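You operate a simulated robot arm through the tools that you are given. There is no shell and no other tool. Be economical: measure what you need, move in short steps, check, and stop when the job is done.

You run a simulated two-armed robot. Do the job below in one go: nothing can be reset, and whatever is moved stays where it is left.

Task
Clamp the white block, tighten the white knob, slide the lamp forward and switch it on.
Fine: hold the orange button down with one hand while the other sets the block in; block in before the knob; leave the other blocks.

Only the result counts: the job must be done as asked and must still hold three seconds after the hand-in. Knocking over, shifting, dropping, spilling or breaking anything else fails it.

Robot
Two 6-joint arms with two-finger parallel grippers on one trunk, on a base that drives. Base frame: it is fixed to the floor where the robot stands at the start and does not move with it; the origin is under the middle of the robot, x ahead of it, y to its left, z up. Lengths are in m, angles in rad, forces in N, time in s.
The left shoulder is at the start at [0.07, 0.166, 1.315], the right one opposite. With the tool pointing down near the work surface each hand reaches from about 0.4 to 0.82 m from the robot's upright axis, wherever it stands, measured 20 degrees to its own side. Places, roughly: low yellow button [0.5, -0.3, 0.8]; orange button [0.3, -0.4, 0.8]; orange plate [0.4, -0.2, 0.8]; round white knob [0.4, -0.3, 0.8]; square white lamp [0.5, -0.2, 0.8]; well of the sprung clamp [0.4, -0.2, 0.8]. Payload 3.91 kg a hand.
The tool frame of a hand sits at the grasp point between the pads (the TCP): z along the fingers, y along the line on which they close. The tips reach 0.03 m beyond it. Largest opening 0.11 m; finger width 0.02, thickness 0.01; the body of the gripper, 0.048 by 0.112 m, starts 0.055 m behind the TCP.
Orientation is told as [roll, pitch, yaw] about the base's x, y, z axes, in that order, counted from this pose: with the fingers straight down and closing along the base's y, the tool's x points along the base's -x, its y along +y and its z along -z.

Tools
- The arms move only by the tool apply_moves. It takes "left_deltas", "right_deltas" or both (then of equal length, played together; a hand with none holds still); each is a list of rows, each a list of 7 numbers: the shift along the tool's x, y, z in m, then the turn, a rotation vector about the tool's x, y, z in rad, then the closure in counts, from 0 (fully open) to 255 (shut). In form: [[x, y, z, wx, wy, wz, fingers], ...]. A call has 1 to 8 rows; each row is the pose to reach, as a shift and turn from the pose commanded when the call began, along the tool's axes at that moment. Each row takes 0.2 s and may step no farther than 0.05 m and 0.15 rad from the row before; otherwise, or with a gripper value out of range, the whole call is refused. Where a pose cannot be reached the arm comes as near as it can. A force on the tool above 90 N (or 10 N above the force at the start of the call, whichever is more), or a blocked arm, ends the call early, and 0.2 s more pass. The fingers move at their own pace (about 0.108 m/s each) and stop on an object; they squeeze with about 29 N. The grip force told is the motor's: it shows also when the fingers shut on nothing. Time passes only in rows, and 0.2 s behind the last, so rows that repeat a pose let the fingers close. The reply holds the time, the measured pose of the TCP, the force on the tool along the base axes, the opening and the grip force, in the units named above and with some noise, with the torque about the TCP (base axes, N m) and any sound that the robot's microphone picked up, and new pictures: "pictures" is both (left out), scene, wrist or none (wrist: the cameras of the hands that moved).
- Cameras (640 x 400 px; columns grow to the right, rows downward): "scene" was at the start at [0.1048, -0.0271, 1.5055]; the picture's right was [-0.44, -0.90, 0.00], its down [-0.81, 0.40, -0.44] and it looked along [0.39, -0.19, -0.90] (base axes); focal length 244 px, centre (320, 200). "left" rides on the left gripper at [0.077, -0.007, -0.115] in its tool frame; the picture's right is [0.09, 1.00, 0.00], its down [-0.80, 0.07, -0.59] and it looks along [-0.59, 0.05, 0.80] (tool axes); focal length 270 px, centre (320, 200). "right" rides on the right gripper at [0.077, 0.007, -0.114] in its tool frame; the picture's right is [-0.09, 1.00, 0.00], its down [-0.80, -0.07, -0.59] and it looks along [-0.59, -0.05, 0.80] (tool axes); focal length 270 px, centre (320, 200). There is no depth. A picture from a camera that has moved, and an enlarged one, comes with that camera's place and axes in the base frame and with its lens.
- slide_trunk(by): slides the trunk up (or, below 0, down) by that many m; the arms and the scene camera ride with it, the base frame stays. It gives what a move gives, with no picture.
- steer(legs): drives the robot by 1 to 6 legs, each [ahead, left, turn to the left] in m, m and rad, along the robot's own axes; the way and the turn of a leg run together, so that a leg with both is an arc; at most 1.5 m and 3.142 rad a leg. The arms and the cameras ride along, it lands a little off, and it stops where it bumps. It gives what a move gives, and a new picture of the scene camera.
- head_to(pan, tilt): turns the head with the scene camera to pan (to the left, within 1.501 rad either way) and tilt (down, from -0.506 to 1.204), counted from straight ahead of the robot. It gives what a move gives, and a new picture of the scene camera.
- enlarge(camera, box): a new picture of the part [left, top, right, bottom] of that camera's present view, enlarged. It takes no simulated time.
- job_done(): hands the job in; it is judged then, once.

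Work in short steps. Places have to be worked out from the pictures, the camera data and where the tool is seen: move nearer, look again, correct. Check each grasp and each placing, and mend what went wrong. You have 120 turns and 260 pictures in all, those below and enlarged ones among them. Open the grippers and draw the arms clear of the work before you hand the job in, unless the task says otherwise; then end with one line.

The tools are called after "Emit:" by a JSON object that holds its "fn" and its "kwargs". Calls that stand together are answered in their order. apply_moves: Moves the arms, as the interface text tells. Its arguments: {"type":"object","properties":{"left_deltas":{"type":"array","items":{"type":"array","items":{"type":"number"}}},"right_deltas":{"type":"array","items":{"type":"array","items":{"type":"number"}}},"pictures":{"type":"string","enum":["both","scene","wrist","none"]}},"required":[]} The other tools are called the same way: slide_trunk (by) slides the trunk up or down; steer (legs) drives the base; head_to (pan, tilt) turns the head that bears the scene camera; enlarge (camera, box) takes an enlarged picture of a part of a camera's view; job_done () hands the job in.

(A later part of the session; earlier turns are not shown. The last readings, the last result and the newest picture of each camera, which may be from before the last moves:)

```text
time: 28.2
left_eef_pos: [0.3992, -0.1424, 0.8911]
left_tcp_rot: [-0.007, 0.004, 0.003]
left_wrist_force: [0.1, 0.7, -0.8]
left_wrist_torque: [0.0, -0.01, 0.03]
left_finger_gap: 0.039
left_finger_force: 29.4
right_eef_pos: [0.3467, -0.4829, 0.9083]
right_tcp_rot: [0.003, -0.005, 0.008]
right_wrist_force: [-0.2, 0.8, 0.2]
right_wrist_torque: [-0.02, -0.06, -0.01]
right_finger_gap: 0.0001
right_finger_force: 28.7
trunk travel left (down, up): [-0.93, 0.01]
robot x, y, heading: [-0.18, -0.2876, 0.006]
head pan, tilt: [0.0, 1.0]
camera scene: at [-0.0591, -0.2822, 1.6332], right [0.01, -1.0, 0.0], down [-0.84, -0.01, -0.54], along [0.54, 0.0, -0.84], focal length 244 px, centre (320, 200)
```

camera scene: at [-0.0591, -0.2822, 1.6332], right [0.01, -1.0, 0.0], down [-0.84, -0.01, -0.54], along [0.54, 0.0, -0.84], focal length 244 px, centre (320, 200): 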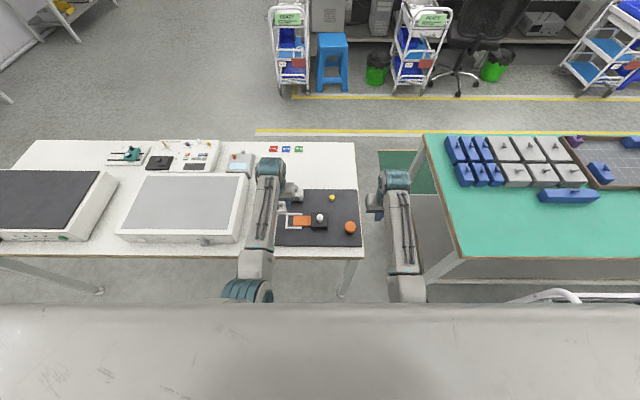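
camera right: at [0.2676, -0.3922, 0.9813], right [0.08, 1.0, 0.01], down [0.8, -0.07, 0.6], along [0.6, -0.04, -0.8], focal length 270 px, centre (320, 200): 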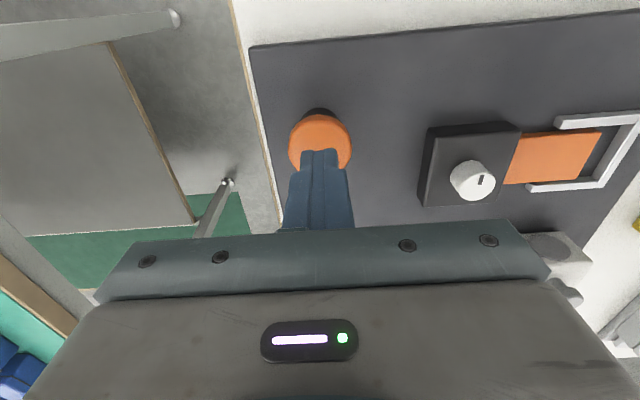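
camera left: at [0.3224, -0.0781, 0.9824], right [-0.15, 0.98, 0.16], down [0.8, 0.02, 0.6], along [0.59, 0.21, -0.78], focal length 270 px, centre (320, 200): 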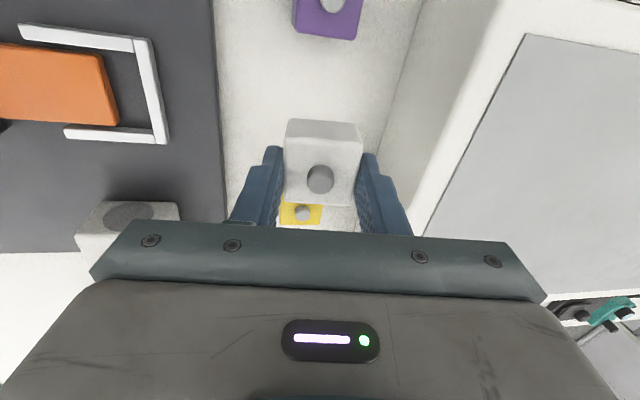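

Now I bring the right hand back over the button and the left toward the well in small steps.

Emit:
{"fn": "apply_moves", "kwargs": {"left_deltas": [[0.004, -0.012, 0, 0, 0, 0, 255], [0.009, -0.024, 0, 0, 0, 0, 255], [0.014, -0.035, 0, 0, 0, 0, 255]], "right_deltas": [[0.001, 0.03, 0, 0, 0, 0, 255], [0.002, 0.06, 0, 0, 0, 0, 255], [0.002, 0.085, 0, 0, 0, 0, 255]]}}

```text
time: 29.2
left_eef_pos: [0.3912, -0.1552, 0.8936]
left_tcp_rot: [0.03, -0.006, 0.011]
left_wrist_force: [0.3, -0.2, -1.0]
left_wrist_torque: [0.01, 0.01, 0.02]
left_finger_gap: 0.0392
left_finger_force: 29.2
right_eef_pos: [0.345, -0.4284, 0.9031]
right_tcp_rot: [-0.039, -0.005, -0.003]
right_wrist_force: [0.2, 0.5, 0.8]
right_wrist_torque: [0.01, 0.03, -0.01]
right_finger_gap: 0.0002
right_finger_force: 28.8
trunk travel left (down, up): [-0.93, 0.01]
robot x, y, heading: [-0.1805, -0.2878, 0.004]
head pan, tilt: [0.0, 1.0]
stopped in row 3 (right hand): the arm was blocked; the commanded pose is now the measured one
camera scene: at [-0.059, -0.288, 1.6332], right [0.01, -1.0, 0.0], down [-0.84, -0.01, -0.54], along [0.54, 0.0, -0.84], focal length 244 px, centre (320, 200)
camera right: at [0.2673, -0.4182, 1.0161], right [0.09, 1.0, -0.04], down [0.8, -0.05, 0.6], along [0.6, -0.09, -0.8], focal length 270 px, centre (320, 200)
camera left: at [0.3142, -0.1662, 1.0073], right [-0.1, 0.99, 0.03], down [0.8, 0.06, 0.6], along [0.6, 0.08, -0.8], focal length 270 px, centre (320, 200)
```

scene: 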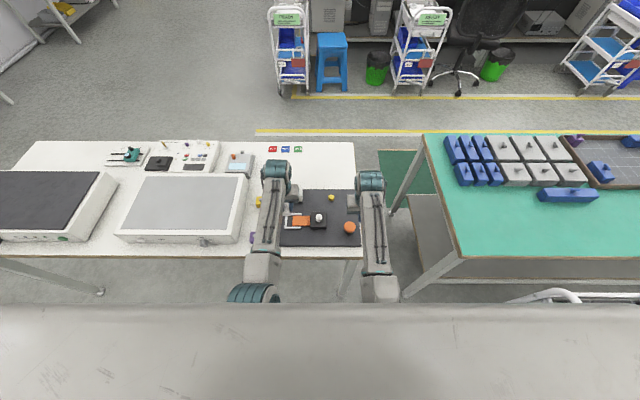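
right: 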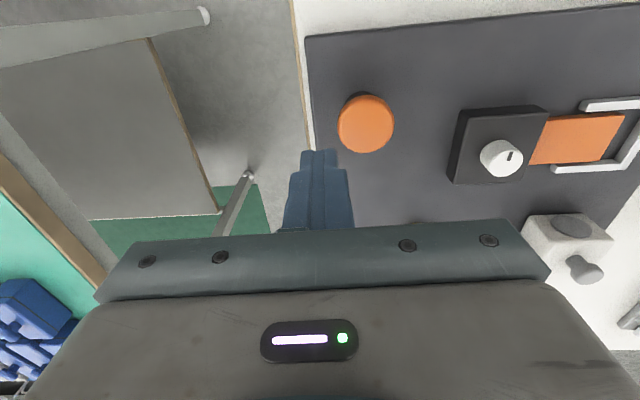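
left: 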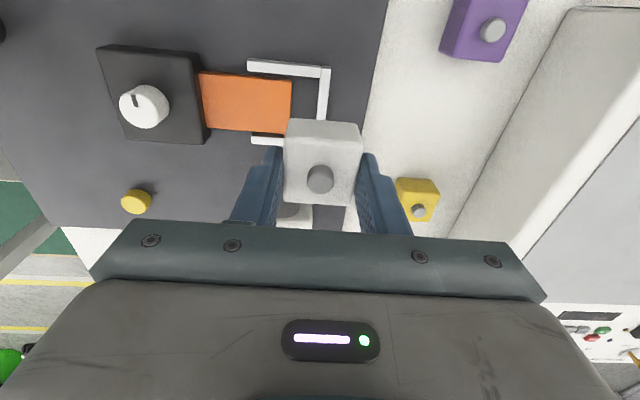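

Both arms get blocked when their hands come inboard of their shoulders; the elbows seem to sit against the trunk. I back the base 0.12 so the arms stretch more, and then try inward again.

Emit:
{"fn": "steer", "kwargs": {"legs": [[-0.12, 0, 0]]}}

Emit:
{"fn": "apply_moves", "kwargs": {"left_deltas": [[-0.04, 0, 0, 0.03, 0, 0.011, 255], [-0.08, 0, 0, 0.03, 0, 0.011, 255], [-0.115, 0, 0, 0.03, 0, 0.011, 255], [-0.115, -0.022, 0, 0.03, 0, 0.011, 255]], "right_deltas": [[-0.04, 0, 0, -0.039, 0, 0, 255], [-0.08, 0, 0, -0.039, 0, 0, 255], [-0.12, 0, 0, -0.039, 0, 0, 255], [-0.12, 0.03, 0, -0.039, 0, 0, 255]]}}

```text
time: 30.5
left_eef_pos: [0.2732, -0.1576, 0.8916]
left_tcp_rot: [0.031, -0.003, 0.012]
left_wrist_force: [0.8, 0.1, -0.6]
left_wrist_torque: [-0.01, 0.02, -0.02]
left_finger_gap: 0.0389
left_finger_force: 29.6
right_eef_pos: [0.2267, -0.4288, 0.902]
right_tcp_rot: [-0.038, -0.002, -0.002]
right_wrist_force: [0.0, -0.2, 0.7]
right_wrist_torque: [0.03, 0.01, -0.02]
right_finger_gap: 0.0
right_finger_force: 28.5
trunk travel left (down, up): [-0.93, 0.01]
robot x, y, heading: [-0.2973, -0.2912, 0.004]
head pan, tilt: [0.0, 1.0]
camera scene: at [-0.176, -0.2885, 1.633], right [0.01, -1.0, 0.0], down [-0.84, -0.01, -0.54], along [0.54, 0.0, -0.84], focal length 244 px, centre (320, 200)
```

scene: 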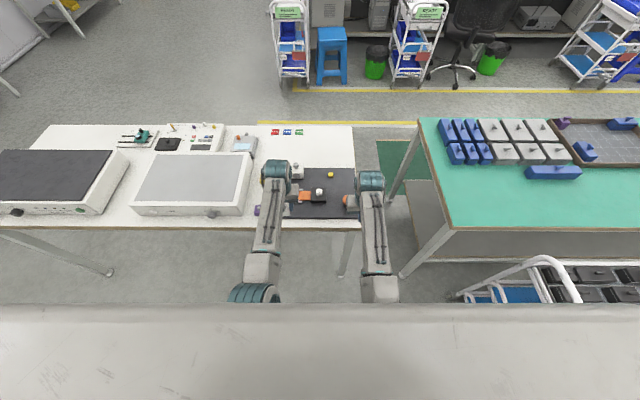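

```text
time: 31.5
left_eef_pos: [0.3897, -0.179, 0.894]
left_tcp_rot: [0.0, -0.007, 0.001]
left_wrist_force: [0.8, -0.3, -0.9]
left_wrist_torque: [0.03, -0.01, -0.01]
left_finger_gap: 0.0393
left_finger_force: 28.9
right_eef_pos: [0.3456, -0.397, 0.9044]
right_tcp_rot: [-0.001, -0.008, -0.003]
right_wrist_force: [-0.3, 0.1, -0.1]
right_wrist_torque: [0.0, 0.03, -0.02]
right_finger_gap: 0.0
right_finger_force: 28.8
trunk travel left (down, up): [-0.93, 0.01]
robot x, y, heading: [-0.296, -0.2876, 0.008]
head pan, tilt: [0.0, 1.0]
camera scene: at [-0.1799, -0.288, 1.6333], right [0.01, -1.0, 0.0], down [-0.84, -0.01, -0.54], along [0.54, 0.0, -0.84], focal length 244 px, centre (320, 200)
camera right: at [0.2684, -0.3915, 1.0184], right [0.09, 1.0, 0.0], down [0.8, -0.07, 0.6], along [0.6, -0.05, -0.8], focal length 270 px, centre (320, 200)
camera left: at [0.3103, -0.1839, 1.0075], right [-0.09, 1.0, 0.0], down [0.8, 0.07, 0.6], along [0.6, 0.05, -0.8], focal length 270 px, centre (320, 200)
```

scene: 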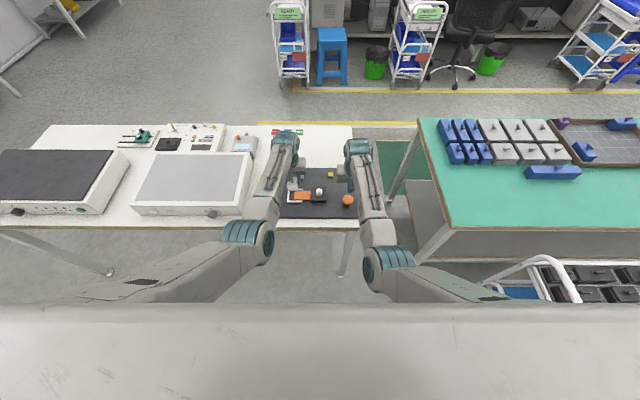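
right: 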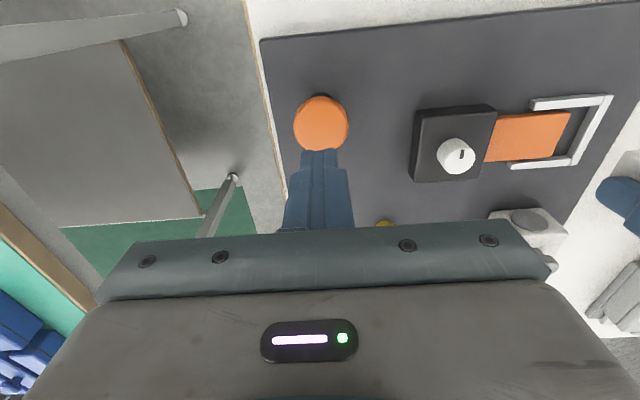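
left: 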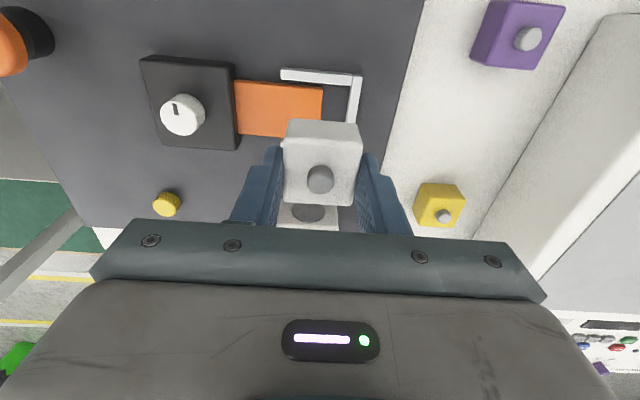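

Both hands are now in place and upright. I lower the right hand onto the button in steps, watching the force.

Emit:
{"fn": "apply_moves", "kwargs": {"right_deltas": [[0, 0, 0.03, 0, 0, 0, 255], [0, 0, 0.05, 0, 0, 0, 255], [0, 0, 0.058, 0, 0, 0, 255], [0, 0, 0.063, 0, 0, 0, 255]], "pictures": "wrist"}}

```text
time: 32.5
left_eef_pos: [0.3881, -0.1791, 0.8946]
left_tcp_rot: [0.0, -0.009, 0.001]
left_wrist_force: [-0.7, 0.4, -0.5]
left_wrist_torque: [0.01, 0.01, 0.0]
left_finger_gap: 0.039
left_finger_force: 28.9
right_eef_pos: [0.346, -0.398, 0.8424]
right_tcp_rot: [0.002, -0.008, -0.002]
right_wrist_force: [2.9, -1.2, 6.4]
right_wrist_torque: [-0.02, 0.02, -0.06]
right_finger_gap: 0.0001
right_finger_force: 28.7
trunk travel left (down, up): [-0.93, 0.01]
robot x, y, heading: [-0.2953, -0.2917, 0.008]
head pan, tilt: [0.0, 1.0]
camera right: at [0.2683, -0.3929, 0.9553], right [0.09, 1.0, 0.0], down [0.8, -0.07, 0.6], along [0.6, -0.05, -0.8], focal length 270 px, centre (320, 200)
```

right: 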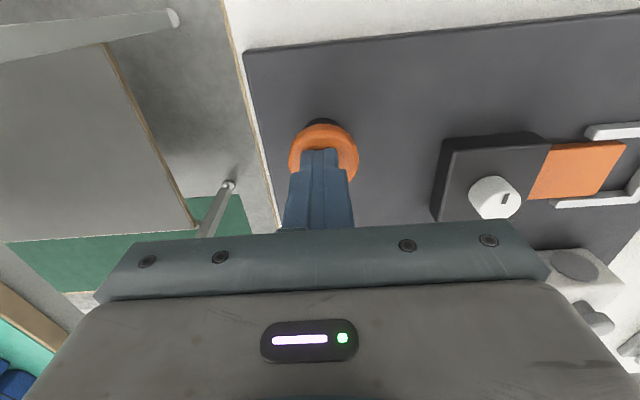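

Contact (6 N at TCP 0.842). I press further in small steps.

Emit:
{"fn": "apply_moves", "kwargs": {"right_deltas": [[0, 0, 0.004, 0, 0, 0, 255], [0, 0, 0.008, 0, 0, 0, 255], [0, 0, 0.011, 0, 0, 0, 255]], "pictures": "wrist"}}

Emit:
{"fn": "enlarge", "kwargs": {"camera": "left", "box": [160, 40, 380, 180]}}

```text
time: 33.3
left_eef_pos: [0.3893, -0.1781, 0.8937]
left_tcp_rot: [0.003, -0.006, 0.002]
left_wrist_force: [0.9, 0.1, -0.6]
left_wrist_torque: [0.0, -0.03, 0.0]
left_finger_gap: 0.0389
left_finger_force: 29.0
right_eef_pos: [0.3455, -0.3981, 0.83]
right_tcp_rot: [-0.001, -0.006, -0.002]
right_wrist_force: [4.0, -1.8, 8.4]
right_wrist_torque: [-0.08, -0.04, -0.01]
right_finger_gap: 0.0001
right_finger_force: 29.2
trunk travel left (down, up): [-0.93, 0.01]
robot x, y, heading: [-0.3005, -0.2896, 0.007]
head pan, tilt: [0.0, 1.0]
camera right: at [0.2681, -0.3928, 0.9432], right [0.09, 1.0, 0.0], down [0.8, -0.07, 0.6], along [0.6, -0.05, -0.8], focal length 270 px, centre (320, 200)
```

right: 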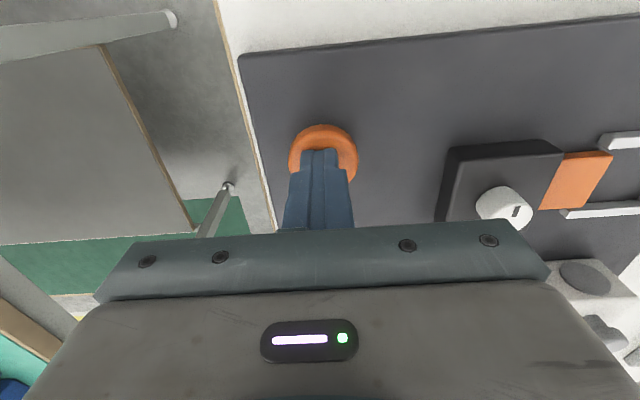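

```text
2.86 times, centred on (270, 110) of left
camera zoom: at [0.3105, -0.184, 1.0074], right [-0.09, 1.0, 0.0], down [0.8, 0.07, 0.6], along [0.6, 0.05, -0.8], focal length 772 px, centre (463, 457)
```

zoom: 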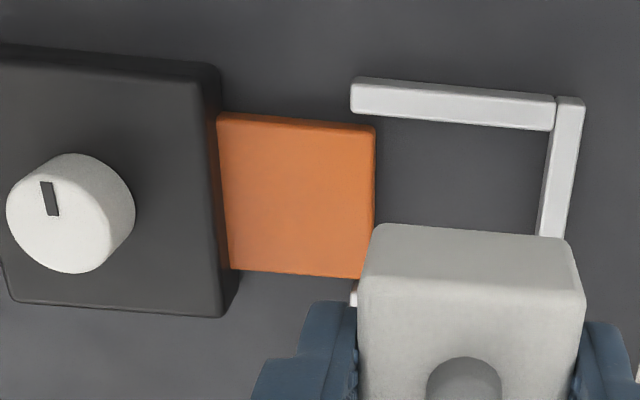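

The plate retracts as the button goes down; the gap is already ~0.05 and the block hangs centred (well centre ≈(0.389,-0.179)). I press a few more mm for margin.

Emit:
{"fn": "apply_moves", "kwargs": {"right_deltas": [[0, 0, 0.003, 0, 0, 0, 255], [0, 0, 0.006, 0, 0, 0, 255]], "left_deltas": [[0, -0.001, 0.02, 0, 0, 0, 255], [0, -0.001, 0.045, 0, 0, 0, 255]], "pictures": "wrist"}}

Emit:
{"fn": "enlarge", "kwargs": {"camera": "left", "box": [200, 60, 420, 200]}}

```text
time: 33.9
left_eef_pos: [0.386, -0.1813, 0.8476]
left_tcp_rot: [0.002, -0.007, 0.001]
left_wrist_force: [0.3, -0.2, -0.9]
left_wrist_torque: [0.03, -0.06, -0.01]
left_finger_gap: 0.039
left_finger_force: 28.9
right_eef_pos: [0.3446, -0.3977, 0.8238]
right_tcp_rot: [0.001, -0.008, -0.001]
right_wrist_force: [5.6, -0.9, 9.8]
right_wrist_torque: [-0.04, -0.05, 0.0]
right_finger_gap: 0.0002
right_finger_force: 29.4
trunk travel left (down, up): [-0.93, 0.01]
robot x, y, heading: [-0.2992, -0.2869, 0.006]
head pan, tilt: [0.0, 1.0]
camera right: at [0.2674, -0.3926, 0.9372], right [0.09, 1.0, 0.0], down [0.8, -0.07, 0.6], along [0.6, -0.05, -0.8], focal length 270 px, centre (320, 200)
camera left: at [0.3093, -0.1852, 0.9617], right [-0.09, 1.0, 0.0], down [0.8, 0.07, 0.6], along [0.6, 0.05, -0.8], focal length 270 px, centre (320, 200)
```

right: 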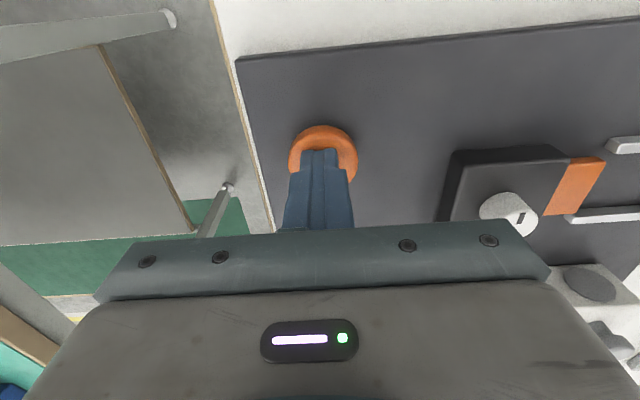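
left: 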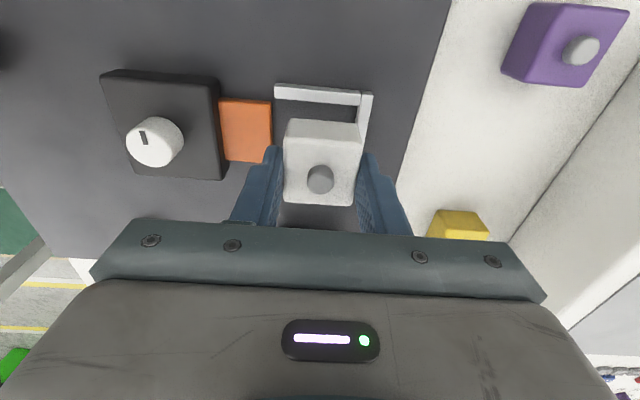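

```text
2.86 times, centred on (310, 130) of left
camera zoom: at [0.3093, -0.1852, 0.9617], right [-0.09, 1.0, 0.0], down [0.8, 0.07, 0.6], along [0.6, 0.05, -0.8], focal length 772 px, centre (349, 400)
```

zoom: 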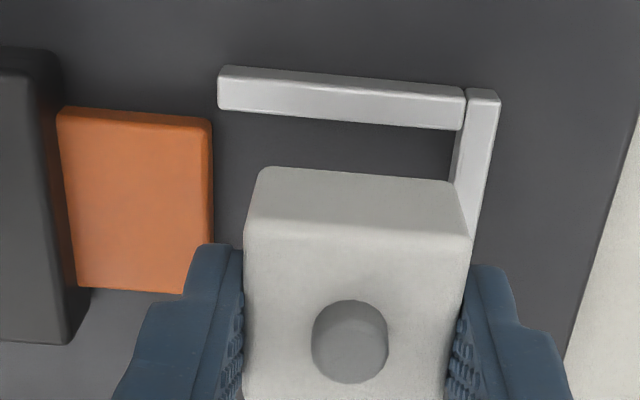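

Block sits over the open well; I nudge 2 mm forward and lower, watching the force.

Emit:
{"fn": "apply_moves", "kwargs": {"left_deltas": [[-0.003, 0, 0.012, 0, 0, 0, 255], [-0.003, 0, 0.024, 0, 0, 0, 255], [-0.003, 0, 0.028, 0, 0, 0, 255]], "pictures": "wrist"}}

Emit:
{"fn": "enlarge", "kwargs": {"camera": "left", "box": [200, 60, 420, 200]}}

```text
time: 34.7
left_eef_pos: [0.3904, -0.1795, 0.8208]
left_tcp_rot: [0.001, -0.008, 0.001]
left_wrist_force: [0.0, -0.3, -0.6]
left_wrist_torque: [0.04, -0.02, -0.01]
left_finger_gap: 0.0392
left_finger_force: 28.7
right_eef_pos: [0.3437, -0.3992, 0.8243]
right_tcp_rot: [0.003, -0.007, -0.002]
right_wrist_force: [4.1, -1.0, 11.9]
right_wrist_torque: [-0.07, -0.07, -0.01]
right_finger_gap: 0.0
right_finger_force: 28.9
trunk travel left (down, up): [-0.93, 0.01]
robot x, y, heading: [-0.3008, -0.2902, 0.004]
head pan, tilt: [0.0, 1.0]
camera left: at [0.312, -0.1846, 0.9347], right [-0.09, 1.0, 0.0], down [0.8, 0.07, 0.6], along [0.6, 0.05, -0.8], focal length 270 px, centre (320, 200)
```

left: 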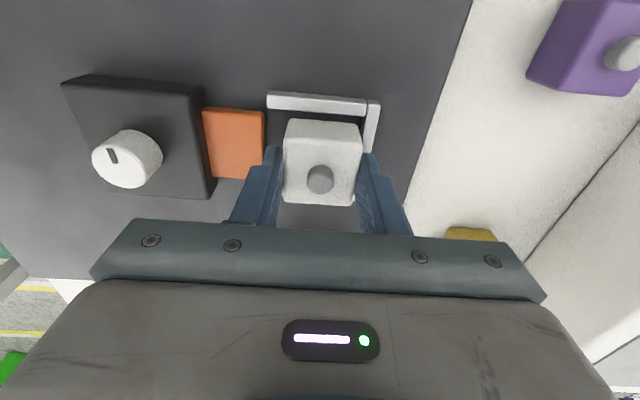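

```text
2.86 times, centred on (310, 130) of left
camera zoom: at [0.312, -0.1846, 0.9347], right [-0.09, 1.0, 0.0], down [0.8, 0.07, 0.6], along [0.6, 0.05, -0.8], focal length 772 px, centre (349, 400)
```

zoom: 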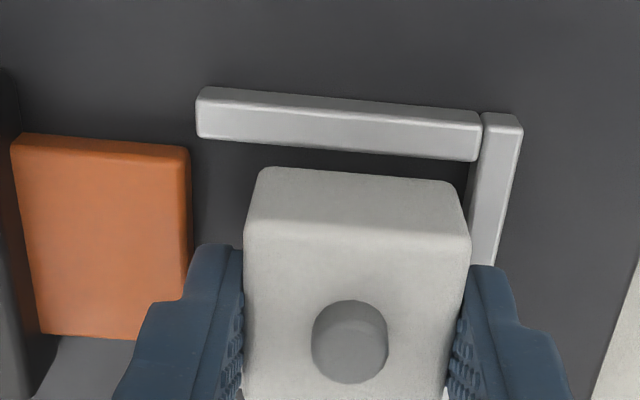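

Clearances of about 4 mm all round. I lower on down until contact.

Emit:
{"fn": "apply_moves", "kwargs": {"left_deltas": [[0, 0, 0.004, 0, 0, 0, 255], [0, 0, 0.008, 0, 0, 0, 255], [0, 0, 0.011, 0, 0, 0, 255]], "pictures": "wrist"}}

Emit:
{"fn": "enlarge", "kwargs": {"camera": "left", "box": [200, 60, 420, 200]}}

```text
time: 35.5
left_eef_pos: [0.389, -0.1795, 0.8143]
left_tcp_rot: [0.0, -0.013, 0.001]
left_wrist_force: [-2.6, 0.7, 17.7]
left_wrist_torque: [0.52, 0.21, -0.1]
left_finger_gap: 0.0391
left_finger_force: 28.9
right_eef_pos: [0.3433, -0.3992, 0.8259]
right_tcp_rot: [0.001, -0.008, -0.002]
right_wrist_force: [5.4, 0.9, 8.5]
right_wrist_torque: [0.02, -0.12, 0.0]
right_finger_gap: 0.0002
right_finger_force: 29.0
trunk travel left (down, up): [-0.93, 0.01]
robot x, y, heading: [-0.3, -0.2907, 0.007]
head pan, tilt: [0.0, 1.0]
camera left: at [0.3114, -0.1845, 0.9274], right [-0.09, 1.0, 0.0], down [0.79, 0.07, 0.6], along [0.6, 0.05, -0.8], focal length 270 px, centre (320, 200)
```

left: 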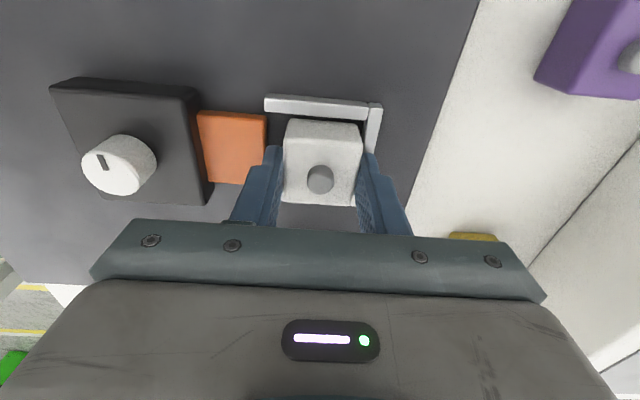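

```text
2.86 times, centred on (310, 130) of left
camera zoom: at [0.3114, -0.1845, 0.9274], right [-0.09, 1.0, 0.0], down [0.79, 0.07, 0.6], along [0.6, 0.05, -0.8], focal length 772 px, centre (349, 400)
```

zoom: 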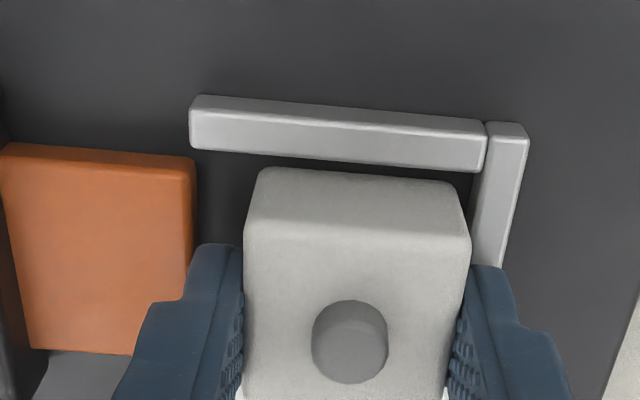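

The torque shows the +y fingertip resting on the bar; the block's foot is already below the bar tops. I relieve the load and open just slightly so it drops into the well.

Emit:
{"fn": "apply_moves", "kwargs": {"left_deltas": [[0, 0, -0.005, 0, 0, 0, 255], [0, 0, -0.006, 0, 0, 0, 255], [0, 0, -0.006, 0, 0, 0, 138], [0, 0, -0.006, 0, 0, 0, 138]], "pictures": "wrist"}}

Emit:
{"fn": "enlarge", "kwargs": {"camera": "left", "box": [200, 60, 420, 200]}}

```text
time: 36.5
left_eef_pos: [0.3884, -0.1793, 0.8175]
left_tcp_rot: [0.0, -0.008, 0.003]
left_wrist_force: [0.7, -0.2, -0.9]
left_wrist_torque: [0.02, -0.01, 0.03]
left_finger_gap: 0.0505
left_finger_force: 0.0
right_eef_pos: [0.3433, -0.398, 0.8235]
right_tcp_rot: [0.002, -0.008, 0.0]
right_wrist_force: [-6.4, -0.4, 9.5]
right_wrist_torque: [-0.03, 0.25, 0.0]
right_finger_gap: 0.0003
right_finger_force: 29.4
trunk travel left (down, up): [-0.93, 0.01]
robot x, y, heading: [-0.2988, -0.288, 0.008]
head pan, tilt: [0.0, 1.0]
camera left: at [0.3106, -0.1841, 0.931], right [-0.09, 1.0, 0.0], down [0.8, 0.07, 0.6], along [0.6, 0.05, -0.8], focal length 270 px, centre (320, 200)
```

left: 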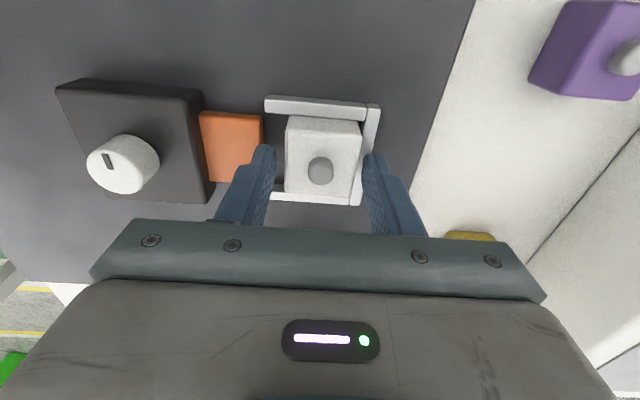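

```text
2.86 times, centred on (310, 130) of left
camera zoom: at [0.3106, -0.1841, 0.931], right [-0.09, 1.0, 0.0], down [0.8, 0.07, 0.6], along [0.6, 0.05, -0.8], focal length 772 px, centre (349, 400)
```

zoom: 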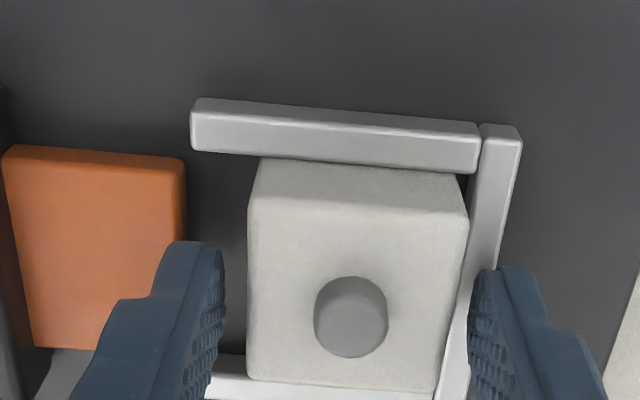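

The block has dropped into the well. I raise the left hand straight up and then inspect.

Emit:
{"fn": "apply_moves", "kwargs": {"left_deltas": [[0, 0, -0.02, 0, 0, 0, 138], [0, 0, -0.05, 0, 0, 0, 100], [0, 0, -0.09, 0, 0, 0, 100]], "pictures": "wrist"}}

Emit:
{"fn": "enlarge", "kwargs": {"camera": "left", "box": [180, 30, 420, 180]}}

```text
time: 37.3
left_eef_pos: [0.3854, -0.1807, 0.9058]
left_tcp_rot: [0.0, -0.009, 0.002]
left_wrist_force: [0.0, -0.2, 0.4]
left_wrist_torque: [0.01, 0.0, 0.0]
left_finger_gap: 0.0671
left_finger_force: 0.0
right_eef_pos: [0.3443, -0.3988, 0.8241]
right_tcp_rot: [0.001, -0.009, -0.002]
right_wrist_force: [-3.9, 0.9, 8.9]
right_wrist_torque: [0.01, 0.19, -0.02]
right_finger_gap: 0.0
right_finger_force: 29.2
trunk travel left (down, up): [-0.93, 0.01]
robot x, y, heading: [-0.2958, -0.2879, 0.009]
head pan, tilt: [0.0, 1.0]
camera left: at [0.3081, -0.1849, 1.0197], right [-0.09, 1.0, 0.0], down [0.8, 0.07, 0.6], along [0.6, 0.05, -0.8], focal length 270 px, centre (320, 200)
```

left: 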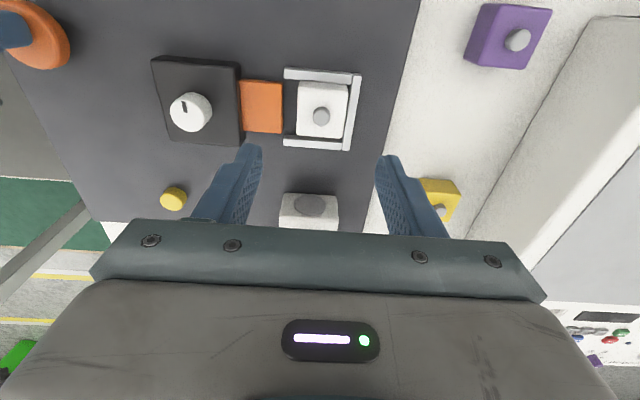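

```text
2.67 times, centred on (300, 105) of left
camera zoom: at [0.3081, -0.1849, 1.0197], right [-0.09, 1.0, 0.0], down [0.8, 0.07, 0.6], along [0.6, 0.05, -0.8], focal length 721 px, centre (373, 453)
```

zoom: 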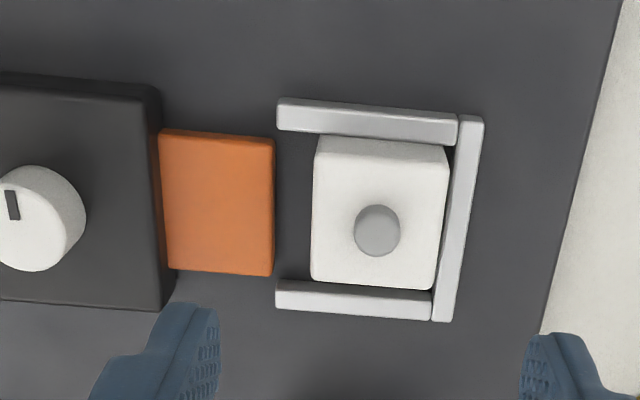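

The block sits squarely in the well. I release the button slowly and check the clamp closes on it.

Emit:
{"fn": "apply_moves", "kwargs": {"right_deltas": [[0, 0, -0.005, 0, 0, 0, 255], [0, 0, -0.01, 0, 0, 0, 255], [0, 0, -0.015, 0, 0, 0, 255], [0, 0, -0.02, 0, 0, 0, 255], [0, 0, -0.03, 0, 0, 0, 255], [0, 0, -0.06, 0, 0, 0, 255]], "pictures": "wrist"}}

Emit:
{"fn": "enlarge", "kwargs": {"camera": "left", "box": [180, 30, 420, 180]}}

```text
time: 38.7
left_eef_pos: [0.388, -0.1792, 0.9043]
left_tcp_rot: [0.0, -0.007, 0.004]
left_wrist_force: [0.1, 0.0, 0.1]
left_wrist_torque: [0.05, 0.0, 0.0]
left_finger_gap: 0.0666
left_finger_force: 0.1
right_eef_pos: [0.344, -0.3986, 0.8845]
right_tcp_rot: [-0.001, -0.007, -0.002]
right_wrist_force: [-0.9, 1.0, 0.2]
right_wrist_torque: [0.03, -0.02, 0.0]
right_finger_gap: 0.0
right_finger_force: 29.0
trunk travel left (down, up): [-0.93, 0.01]
robot x, y, heading: [-0.2998, -0.2888, 0.014]
head pan, tilt: [0.0, 1.0]
camera right: at [0.2662, -0.3926, 0.9971], right [0.09, 1.0, 0.0], down [0.8, -0.07, 0.6], along [0.6, -0.05, -0.8], focal length 270 px, centre (320, 200)
```

right: 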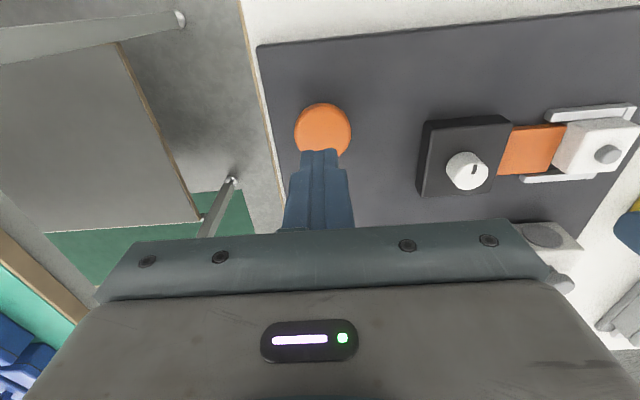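

```text
2.67 times, centred on (300, 105) of left
camera zoom: at [0.3103, -0.1847, 1.0184], right [-0.09, 1.0, 0.0], down [0.8, 0.07, 0.6], along [0.6, 0.05, -0.8], focal length 721 px, centre (373, 453)
```

zoom: 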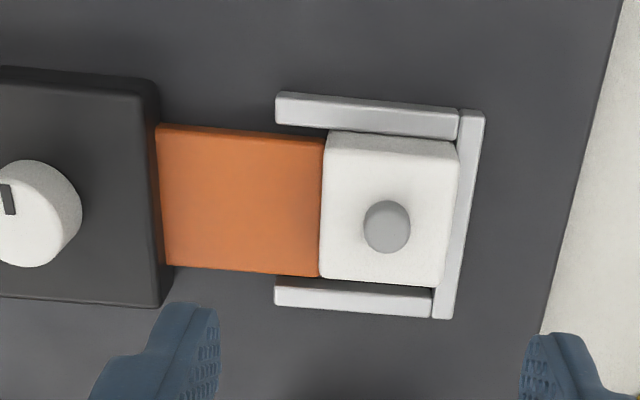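

The plate has clamped the block against the bar. Next the knob: I shift the base 0.1 to the right, which carries the left hand over the knob.

Emit:
{"fn": "steer", "kwargs": {"legs": [[0, -0.1, 0]]}}

Emit:
{"fn": "apply_moves", "kwargs": {"left_deltas": [[0, 0, 0.005, 0, 0, 0, 120]], "right_deltas": [[0, -0.02, -0.03, 0, 0, 0, 255]], "pictures": "wrist"}}

Emit:
{"fn": "enlarge", "kwargs": {"camera": "left", "box": [240, 40, 400, 180]}}

```text
time: 39.8
left_eef_pos: [0.389, -0.2742, 0.9042]
left_tcp_rot: [-0.003, -0.008, 0.002]
left_wrist_force: [-0.5, -0.1, 0.7]
left_wrist_torque: [-0.05, -0.02, 0.04]
left_finger_gap: 0.0669
left_finger_force: 0.0
right_eef_pos: [0.3445, -0.4938, 0.8845]
right_tcp_rot: [-0.001, -0.006, 0.0]
right_wrist_force: [-0.3, -0.4, 0.1]
right_wrist_torque: [-0.02, 0.02, 0.01]
right_finger_gap: 0.0
right_finger_force: 29.0
trunk travel left (down, up): [-0.93, 0.01]
robot x, y, heading: [-0.2978, -0.3865, 0.011]
head pan, tilt: [0.0, 1.0]
camera scene: at [-0.1783, -0.3816, 1.6332], right [0.01, -1.0, 0.0], down [-0.84, -0.01, -0.54], along [0.54, 0.0, -0.84], focal length 244 px, centre (320, 200)
```

scene: 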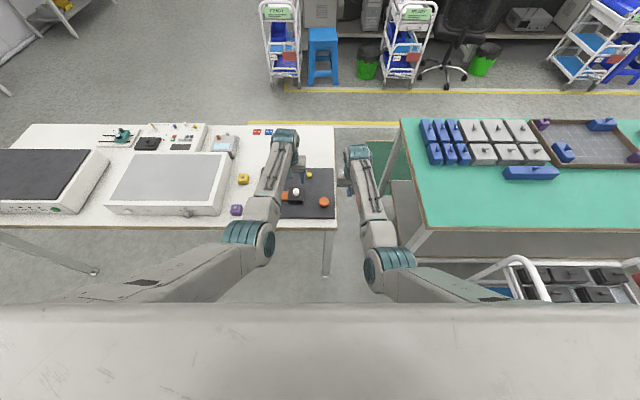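

```text
time: 40.2
left_eef_pos: [0.387, -0.2757, 0.8995]
left_tcp_rot: [-0.001, -0.006, 0.003]
left_wrist_force: [0.1, -0.6, 0.5]
left_wrist_torque: [-0.01, 0.0, 0.01]
left_finger_gap: 0.0581
left_finger_force: 0.0
right_eef_pos: [0.3429, -0.5133, 0.9136]
right_tcp_rot: [0.002, -0.007, 0.001]
right_wrist_force: [0.2, 0.5, -0.2]
right_wrist_torque: [-0.03, -0.02, 0.02]
right_finger_gap: 0.0
right_finger_force: 28.8
trunk travel left (down, up): [-0.93, 0.01]
robot x, y, heading: [-0.298, -0.3916, 0.008]
head pan, tilt: [0.0, 1.0]
camera right: at [0.2663, -0.5088, 1.0272], right [0.09, 1.0, 0.0], down [0.8, -0.07, 0.6], along [0.6, -0.05, -0.8], focal length 270 px, centre (320, 200)
camera left: at [0.3106, -0.2816, 1.0133], right [-0.09, 1.0, 0.0], down [0.8, 0.07, 0.6], along [0.6, 0.05, -0.8], focal length 270 px, centre (320, 200)
```

right: 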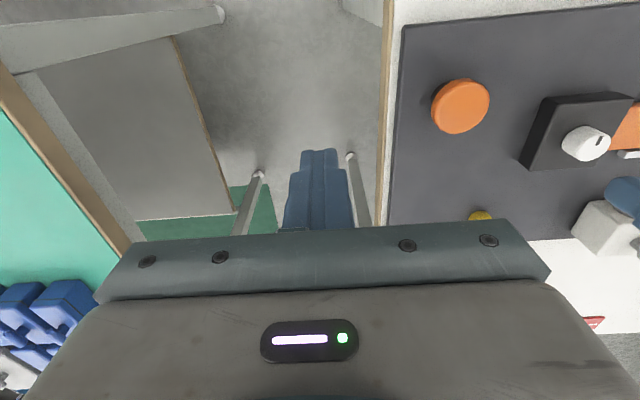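
left: 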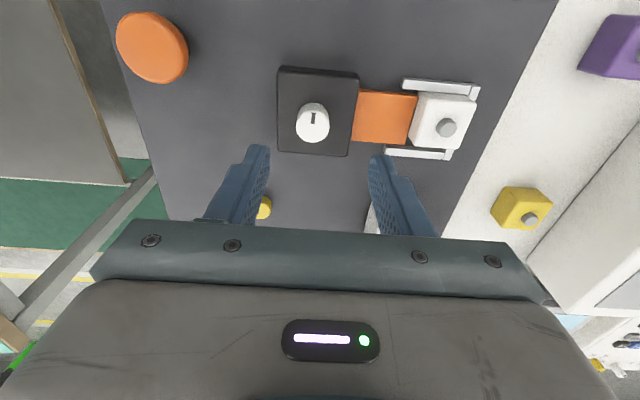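

```text
2.86 times, centred on (320, 110) of left
camera zoom: at [0.3106, -0.2816, 1.0133], right [-0.09, 1.0, 0.0], down [0.8, 0.07, 0.6], along [0.6, 0.05, -0.8], focal length 772 px, centre (320, 457)
```

zoom: 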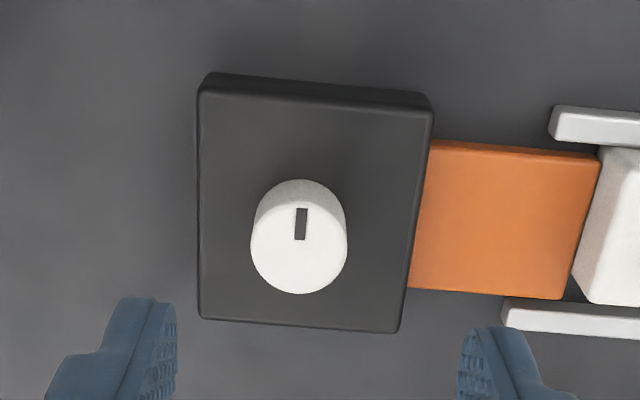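

Knob centre at about (0.391, -0.281), ~0.026 wide, top ≈0.81. I centre over it and descend.

Emit:
{"fn": "apply_moves", "kwargs": {"left_deltas": [[-0.003, -0.005, 0.03, 0, 0, 0, 120], [-0.003, -0.005, 0.055, 0, 0, 0, 120], [-0.003, -0.005, 0.064, 0, 0, 0, 120]], "pictures": "wrist"}}

Emit:
{"fn": "enlarge", "kwargs": {"camera": "left", "box": [240, 80, 400, 200]}}

```text
time: 41.0
left_eef_pos: [0.3905, -0.2822, 0.8371]
left_tcp_rot: [0.001, -0.006, 0.002]
left_wrist_force: [0.1, 0.1, -0.3]
left_wrist_torque: [-0.02, 0.02, -0.04]
left_finger_gap: 0.058
left_finger_force: 0.1
right_eef_pos: [0.3447, -0.5135, 0.9137]
right_tcp_rot: [0.002, -0.009, -0.003]
right_wrist_force: [0.2, 0.3, 0.0]
right_wrist_torque: [0.01, 0.0, -0.01]
right_finger_gap: 0.0002
right_finger_force: 28.7
trunk travel left (down, up): [-0.93, 0.01]
robot x, y, heading: [-0.2979, -0.3872, 0.005]
head pan, tilt: [0.0, 1.0]
camera left: at [0.3126, -0.2872, 0.9503], right [-0.09, 1.0, 0.0], down [0.8, 0.07, 0.6], along [0.6, 0.05, -0.8], focal length 270 px, centre (320, 200)
```

left: 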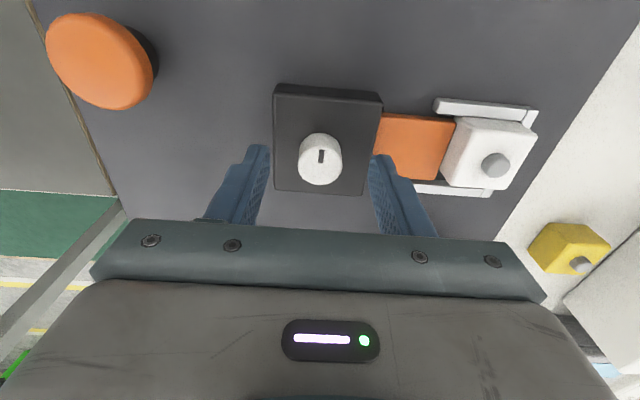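

```text
3.33 times, centred on (320, 140) of left
camera zoom: at [0.3126, -0.2872, 0.9503], right [-0.09, 1.0, 0.0], down [0.8, 0.07, 0.6], along [0.6, 0.05, -0.8], focal length 901 px, centre (320, 400)
```

zoom: 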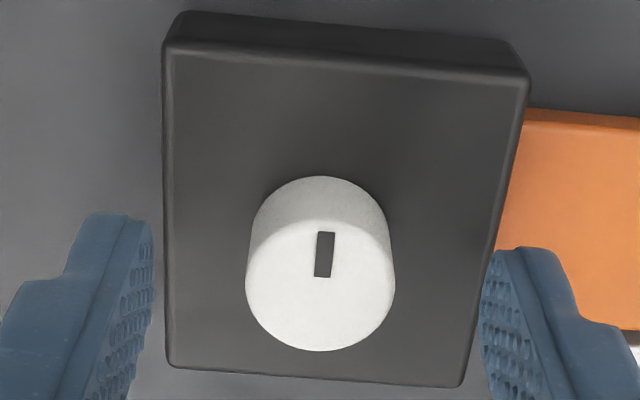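

Triangulated knob top: (0.390, -0.281, 0.813). I go down 11 mm and close on it.

Emit:
{"fn": "apply_moves", "kwargs": {"left_deltas": [[0, 0.001, 0.006, 0, 0, 0, 120], [0, 0.001, 0.011, 0, 0, 0, 120], [0, 0.001, 0.011, 0, 0, 0, 255], [0, 0.001, 0.011, 0, 0, 0, 255]], "pictures": "wrist"}}

```text
time: 42.0
left_eef_pos: [0.3923, -0.2821, 0.826]
left_tcp_rot: [0.001, -0.008, 0.002]
left_wrist_force: [0.5, -1.9, 4.8]
left_wrist_torque: [-0.15, -0.58, -0.01]
left_finger_gap: 0.0257
left_finger_force: 45.3
right_eef_pos: [0.343, -0.514, 0.9135]
right_tcp_rot: [0.002, -0.007, -0.001]
right_wrist_force: [0.7, 0.4, 0.1]
right_wrist_torque: [-0.02, -0.01, -0.01]
right_finger_gap: 0.0001
right_finger_force: 28.9
trunk travel left (down, up): [-0.93, 0.01]
robot x, y, heading: [-0.2955, -0.3882, 0.009]
head pan, tilt: [0.0, 1.0]
camera left: at [0.314, -0.2872, 0.9399], right [-0.09, 1.0, 0.0], down [0.8, 0.07, 0.6], along [0.6, 0.05, -0.8], focal length 270 px, centre (320, 200)
```

left: 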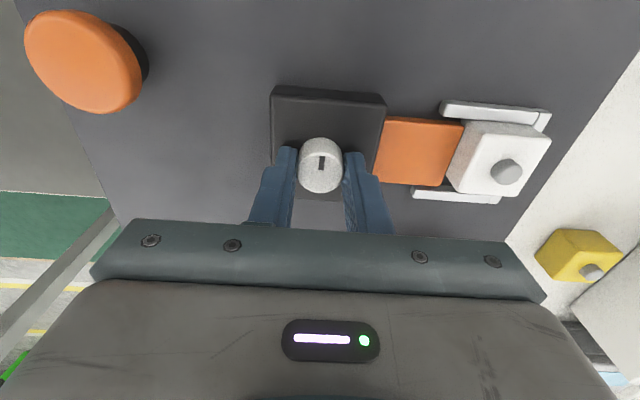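

Gripped (0.0257 wide). I turn it clockwise (positive about the tool's z) by 1.2 rad and watch torque and sound.

Emit:
{"fn": "apply_moves", "kwargs": {"left_deltas": [[0, 0, 0, 0, 0, 0.15, 255], [0, 0, 0, 0, 0, 0.3, 255], [0, 0, 0, 0, 0, 0.45, 255], [0, 0, 0, 0, 0, 0.6, 255], [0, 0, 0, 0, 0, 0.75, 255], [0, 0, 0, 0, 0, 0.9, 255], [0, 0, 0, 0, 0, 1.05, 255], [0, 0, 0, 0, 0, 1.2, 255]], "pictures": "wrist"}}

```text
time: 43.8
left_eef_pos: [0.3907, -0.2847, 0.8263]
left_tcp_rot: [0.007, 0.0, -1.201]
left_wrist_force: [-2.6, -14.6, 10.0]
left_wrist_torque: [-1.61, 0.09, 0.01]
left_finger_gap: 0.0256
left_finger_force: 44.9
right_eef_pos: [0.3429, -0.517, 0.9148]
right_tcp_rot: [0.004, -0.008, -0.004]
right_wrist_force: [0.6, 0.2, -0.3]
right_wrist_torque: [-0.02, -0.02, 0.04]
right_finger_gap: 0.0
right_finger_force: 28.7
trunk travel left (down, up): [-0.93, 0.01]
robot x, y, heading: [-0.2968, -0.3884, 0.011]
head pan, tilt: [0.0, 1.0]
camera left: at [0.3558, -0.2128, 0.9404], right [0.9, 0.44, 0.01], down [0.35, -0.72, 0.6], along [0.27, -0.53, -0.8], focal length 270 px, centre (320, 200)
```

left: 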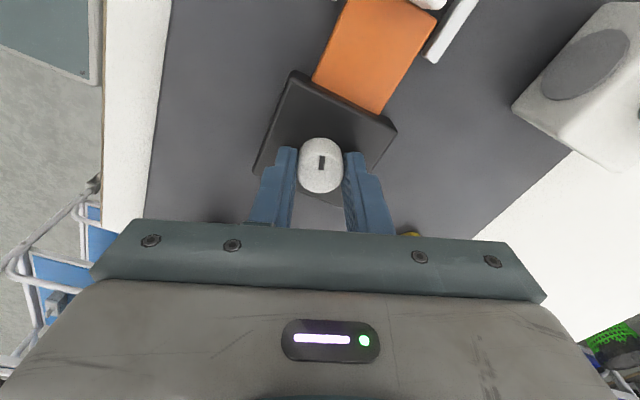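

The knob turned with the hand with no stop yet. I ease the sideways load and keep turning.

Emit:
{"fn": "apply_moves", "kwargs": {"left_deltas": [[0.002, 0.001, 0, 0, 0, 0.15, 255], [0.002, 0.001, 0, 0, 0, 0.3, 255], [0.002, 0.001, 0, 0, 0, 0.45, 255], [0.002, 0.001, 0, 0, 0, 0.6, 255], [0.002, 0.001, 0, 0, 0, 0.75, 255]], "pictures": "wrist"}}

```text
time: 45.0
left_eef_pos: [0.3897, -0.2834, 0.8268]
left_tcp_rot: [0.005, 0.005, -1.951]
left_wrist_force: [-13.4, -22.7, 10.2]
left_wrist_torque: [-1.29, 0.94, 0.03]
left_finger_gap: 0.026
left_finger_force: 44.9
right_eef_pos: [0.3405, -0.5174, 0.915]
right_tcp_rot: [0.006, -0.009, -0.002]
right_wrist_force: [0.4, 0.2, 0.1]
right_wrist_torque: [0.0, -0.01, -0.01]
right_finger_gap: 0.0002
right_finger_force: 29.6
trunk travel left (down, up): [-0.93, 0.01]
robot x, y, heading: [-0.2982, -0.3905, 0.004]
head pan, tilt: [0.0, 1.0]
camera left: at [0.411, -0.208, 0.9407], right [0.96, -0.29, 0.01], down [-0.24, -0.77, 0.59], along [-0.17, -0.57, -0.81], focal length 270 px, centre (320, 200)
```

left: 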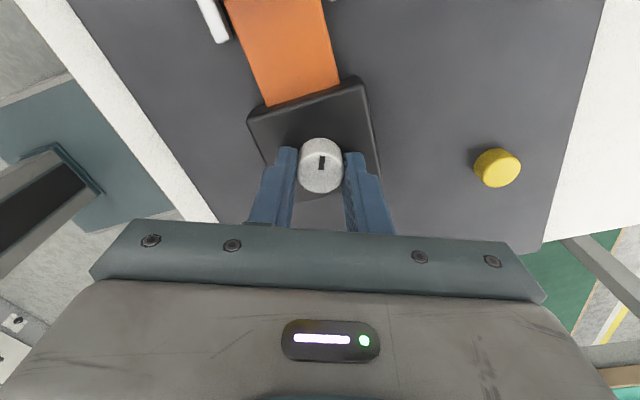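

Emit:
{"fn": "enlarge", "kwargs": {"camera": "left", "box": [260, 110, 380, 200]}}

```text
4.44 times, centred on (320, 155) of left
camera zoom: at [0.411, -0.208, 0.9407], right [0.96, -0.29, 0.01], down [-0.24, -0.77, 0.59], along [-0.17, -0.57, -0.81], focal length 1201 px, centre (320, 400)
```

zoom: 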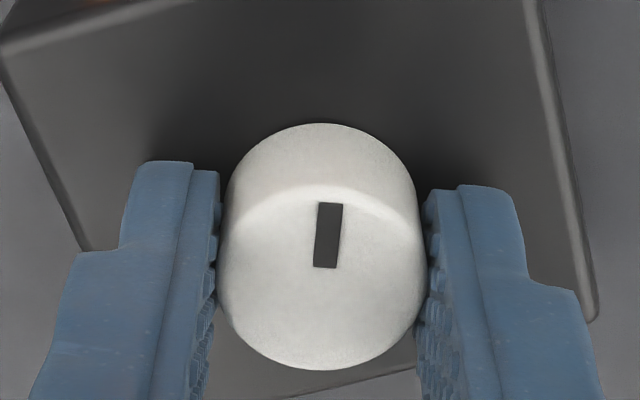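

The mark still turns with the fingers. I ease the side load the right way and go on turning.

Emit:
{"fn": "apply_moves", "kwargs": {"left_deltas": [[-0.004, -0.001, 0, 0, 0, 0.1, 255], [-0.004, -0.001, 0, 0, 0, 0.25, 255], [-0.004, -0.001, 0, 0, 0, 0.4, 255], [-0.004, -0.001, 0, 0, 0, 0.55, 255], [-0.004, -0.001, 0, 0, 0, 0.7, 255]], "pictures": "wrist"}}

Emit:
{"fn": "enlarge", "kwargs": {"camera": "left", "box": [260, 110, 380, 200]}}

```text
time: 46.2
left_eef_pos: [0.3882, -0.2831, 0.8263]
left_tcp_rot: [-0.002, 0.009, -2.65]
left_wrist_force: [-10.9, -14.0, 5.5]
left_wrist_torque: [-0.41, 0.1, 0.0]
left_finger_gap: 0.0257
left_finger_force: 44.8
right_eef_pos: [0.3423, -0.5151, 0.9154]
right_tcp_rot: [0.003, -0.008, -0.001]
right_wrist_force: [-0.2, -0.2, 0.1]
right_wrist_torque: [-0.01, -0.02, 0.02]
right_finger_gap: 0.0001
right_finger_force: 29.5
trunk travel left (down, up): [-0.93, 0.01]
robot x, y, heading: [-0.3032, -0.3872, 0.008]
head pan, tilt: [0.0, 1.0]
camera left: at [0.4522, -0.2391, 0.9412], right [0.55, -0.84, 0.0], down [-0.68, -0.44, 0.59], along [-0.49, -0.32, -0.81], focal length 270 px, centre (320, 200)
```

left: 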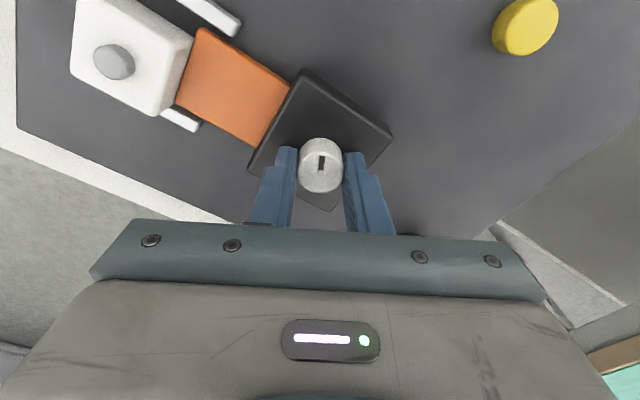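

```text
4.44 times, centred on (320, 155) of left
camera zoom: at [0.4522, -0.2391, 0.9412], right [0.55, -0.84, 0.0], down [-0.68, -0.44, 0.59], along [-0.49, -0.32, -0.81], focal length 1201 px, centre (320, 400)
```

zoom: 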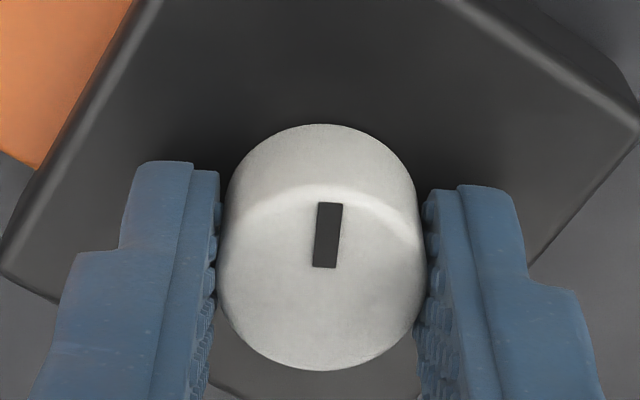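

Still following freely (2.65 rad so far). I continue.

Emit:
{"fn": "apply_moves", "kwargs": {"left_deltas": [[-0.004, 0.001, 0, 0, 0, 0.1, 255], [-0.004, 0.001, 0, 0, 0, 0.25, 255], [-0.004, 0.001, 0, 0, 0, 0.4, 255], [-0.004, 0.001, 0, 0, 0, 0.55, 255], [-0.004, 0.001, 0, 0, 0, 0.7, 255]], "pictures": "wrist"}}

Emit:
{"fn": "enlarge", "kwargs": {"camera": "left", "box": [260, 110, 380, 200]}}

```text
time: 47.4
left_eef_pos: [0.3927, -0.2834, 0.827]
left_tcp_rot: [-0.029, 0.022, 3.014]
left_wrist_force: [-13.3, 54.9, 47.8]
left_wrist_torque: [-0.46, 2.28, -0.61]
left_finger_gap: 0.0261
left_finger_force: 45.1
left hand out of reach, approached as far as the arm can: row 5
right_eef_pos: [0.3366, -0.5026, 0.9211]
right_tcp_rot: [-0.006, -0.015, 0.005]
right_wrist_force: [0.7, 0.8, 0.0]
right_wrist_torque: [-0.03, -0.04, -0.01]
right_finger_gap: 0.0001
right_finger_force: 28.4
trunk travel left (down, up): [-0.93, 0.01]
robot x, y, heading: [-0.2977, -0.388, 0.012]
head pan, tilt: [0.0, 1.0]
camera left: at [0.4671, -0.2869, 0.9427], right [-0.04, -1.0, -0.03], down [-0.82, 0.02, 0.57], along [-0.57, 0.04, -0.82], focal length 270 px, centre (320, 200)
```

left: 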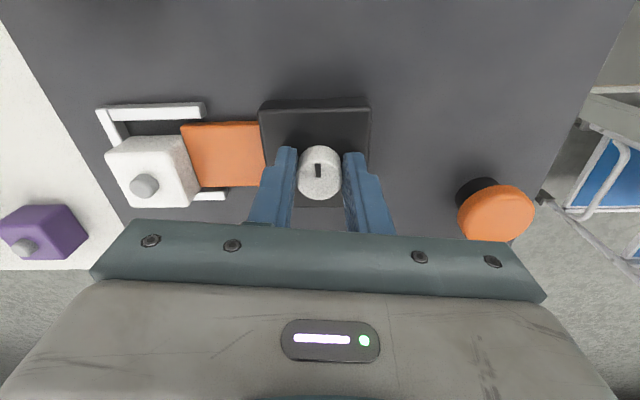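

```text
4.44 times, centred on (320, 155) of left
camera zoom: at [0.4671, -0.2869, 0.9427], right [-0.04, -1.0, -0.03], down [-0.82, 0.02, 0.57], along [-0.57, 0.04, -0.82], focal length 1201 px, centre (320, 400)
```

zoom: 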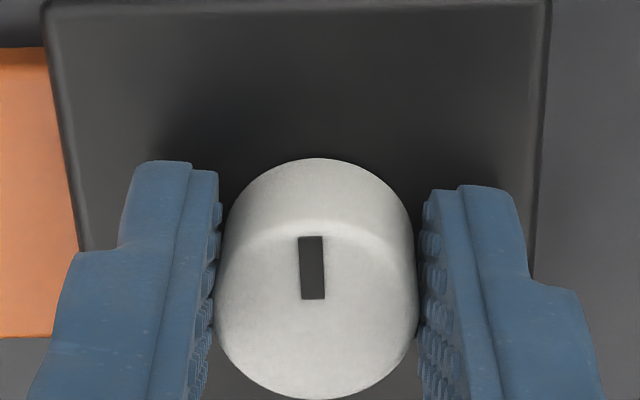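

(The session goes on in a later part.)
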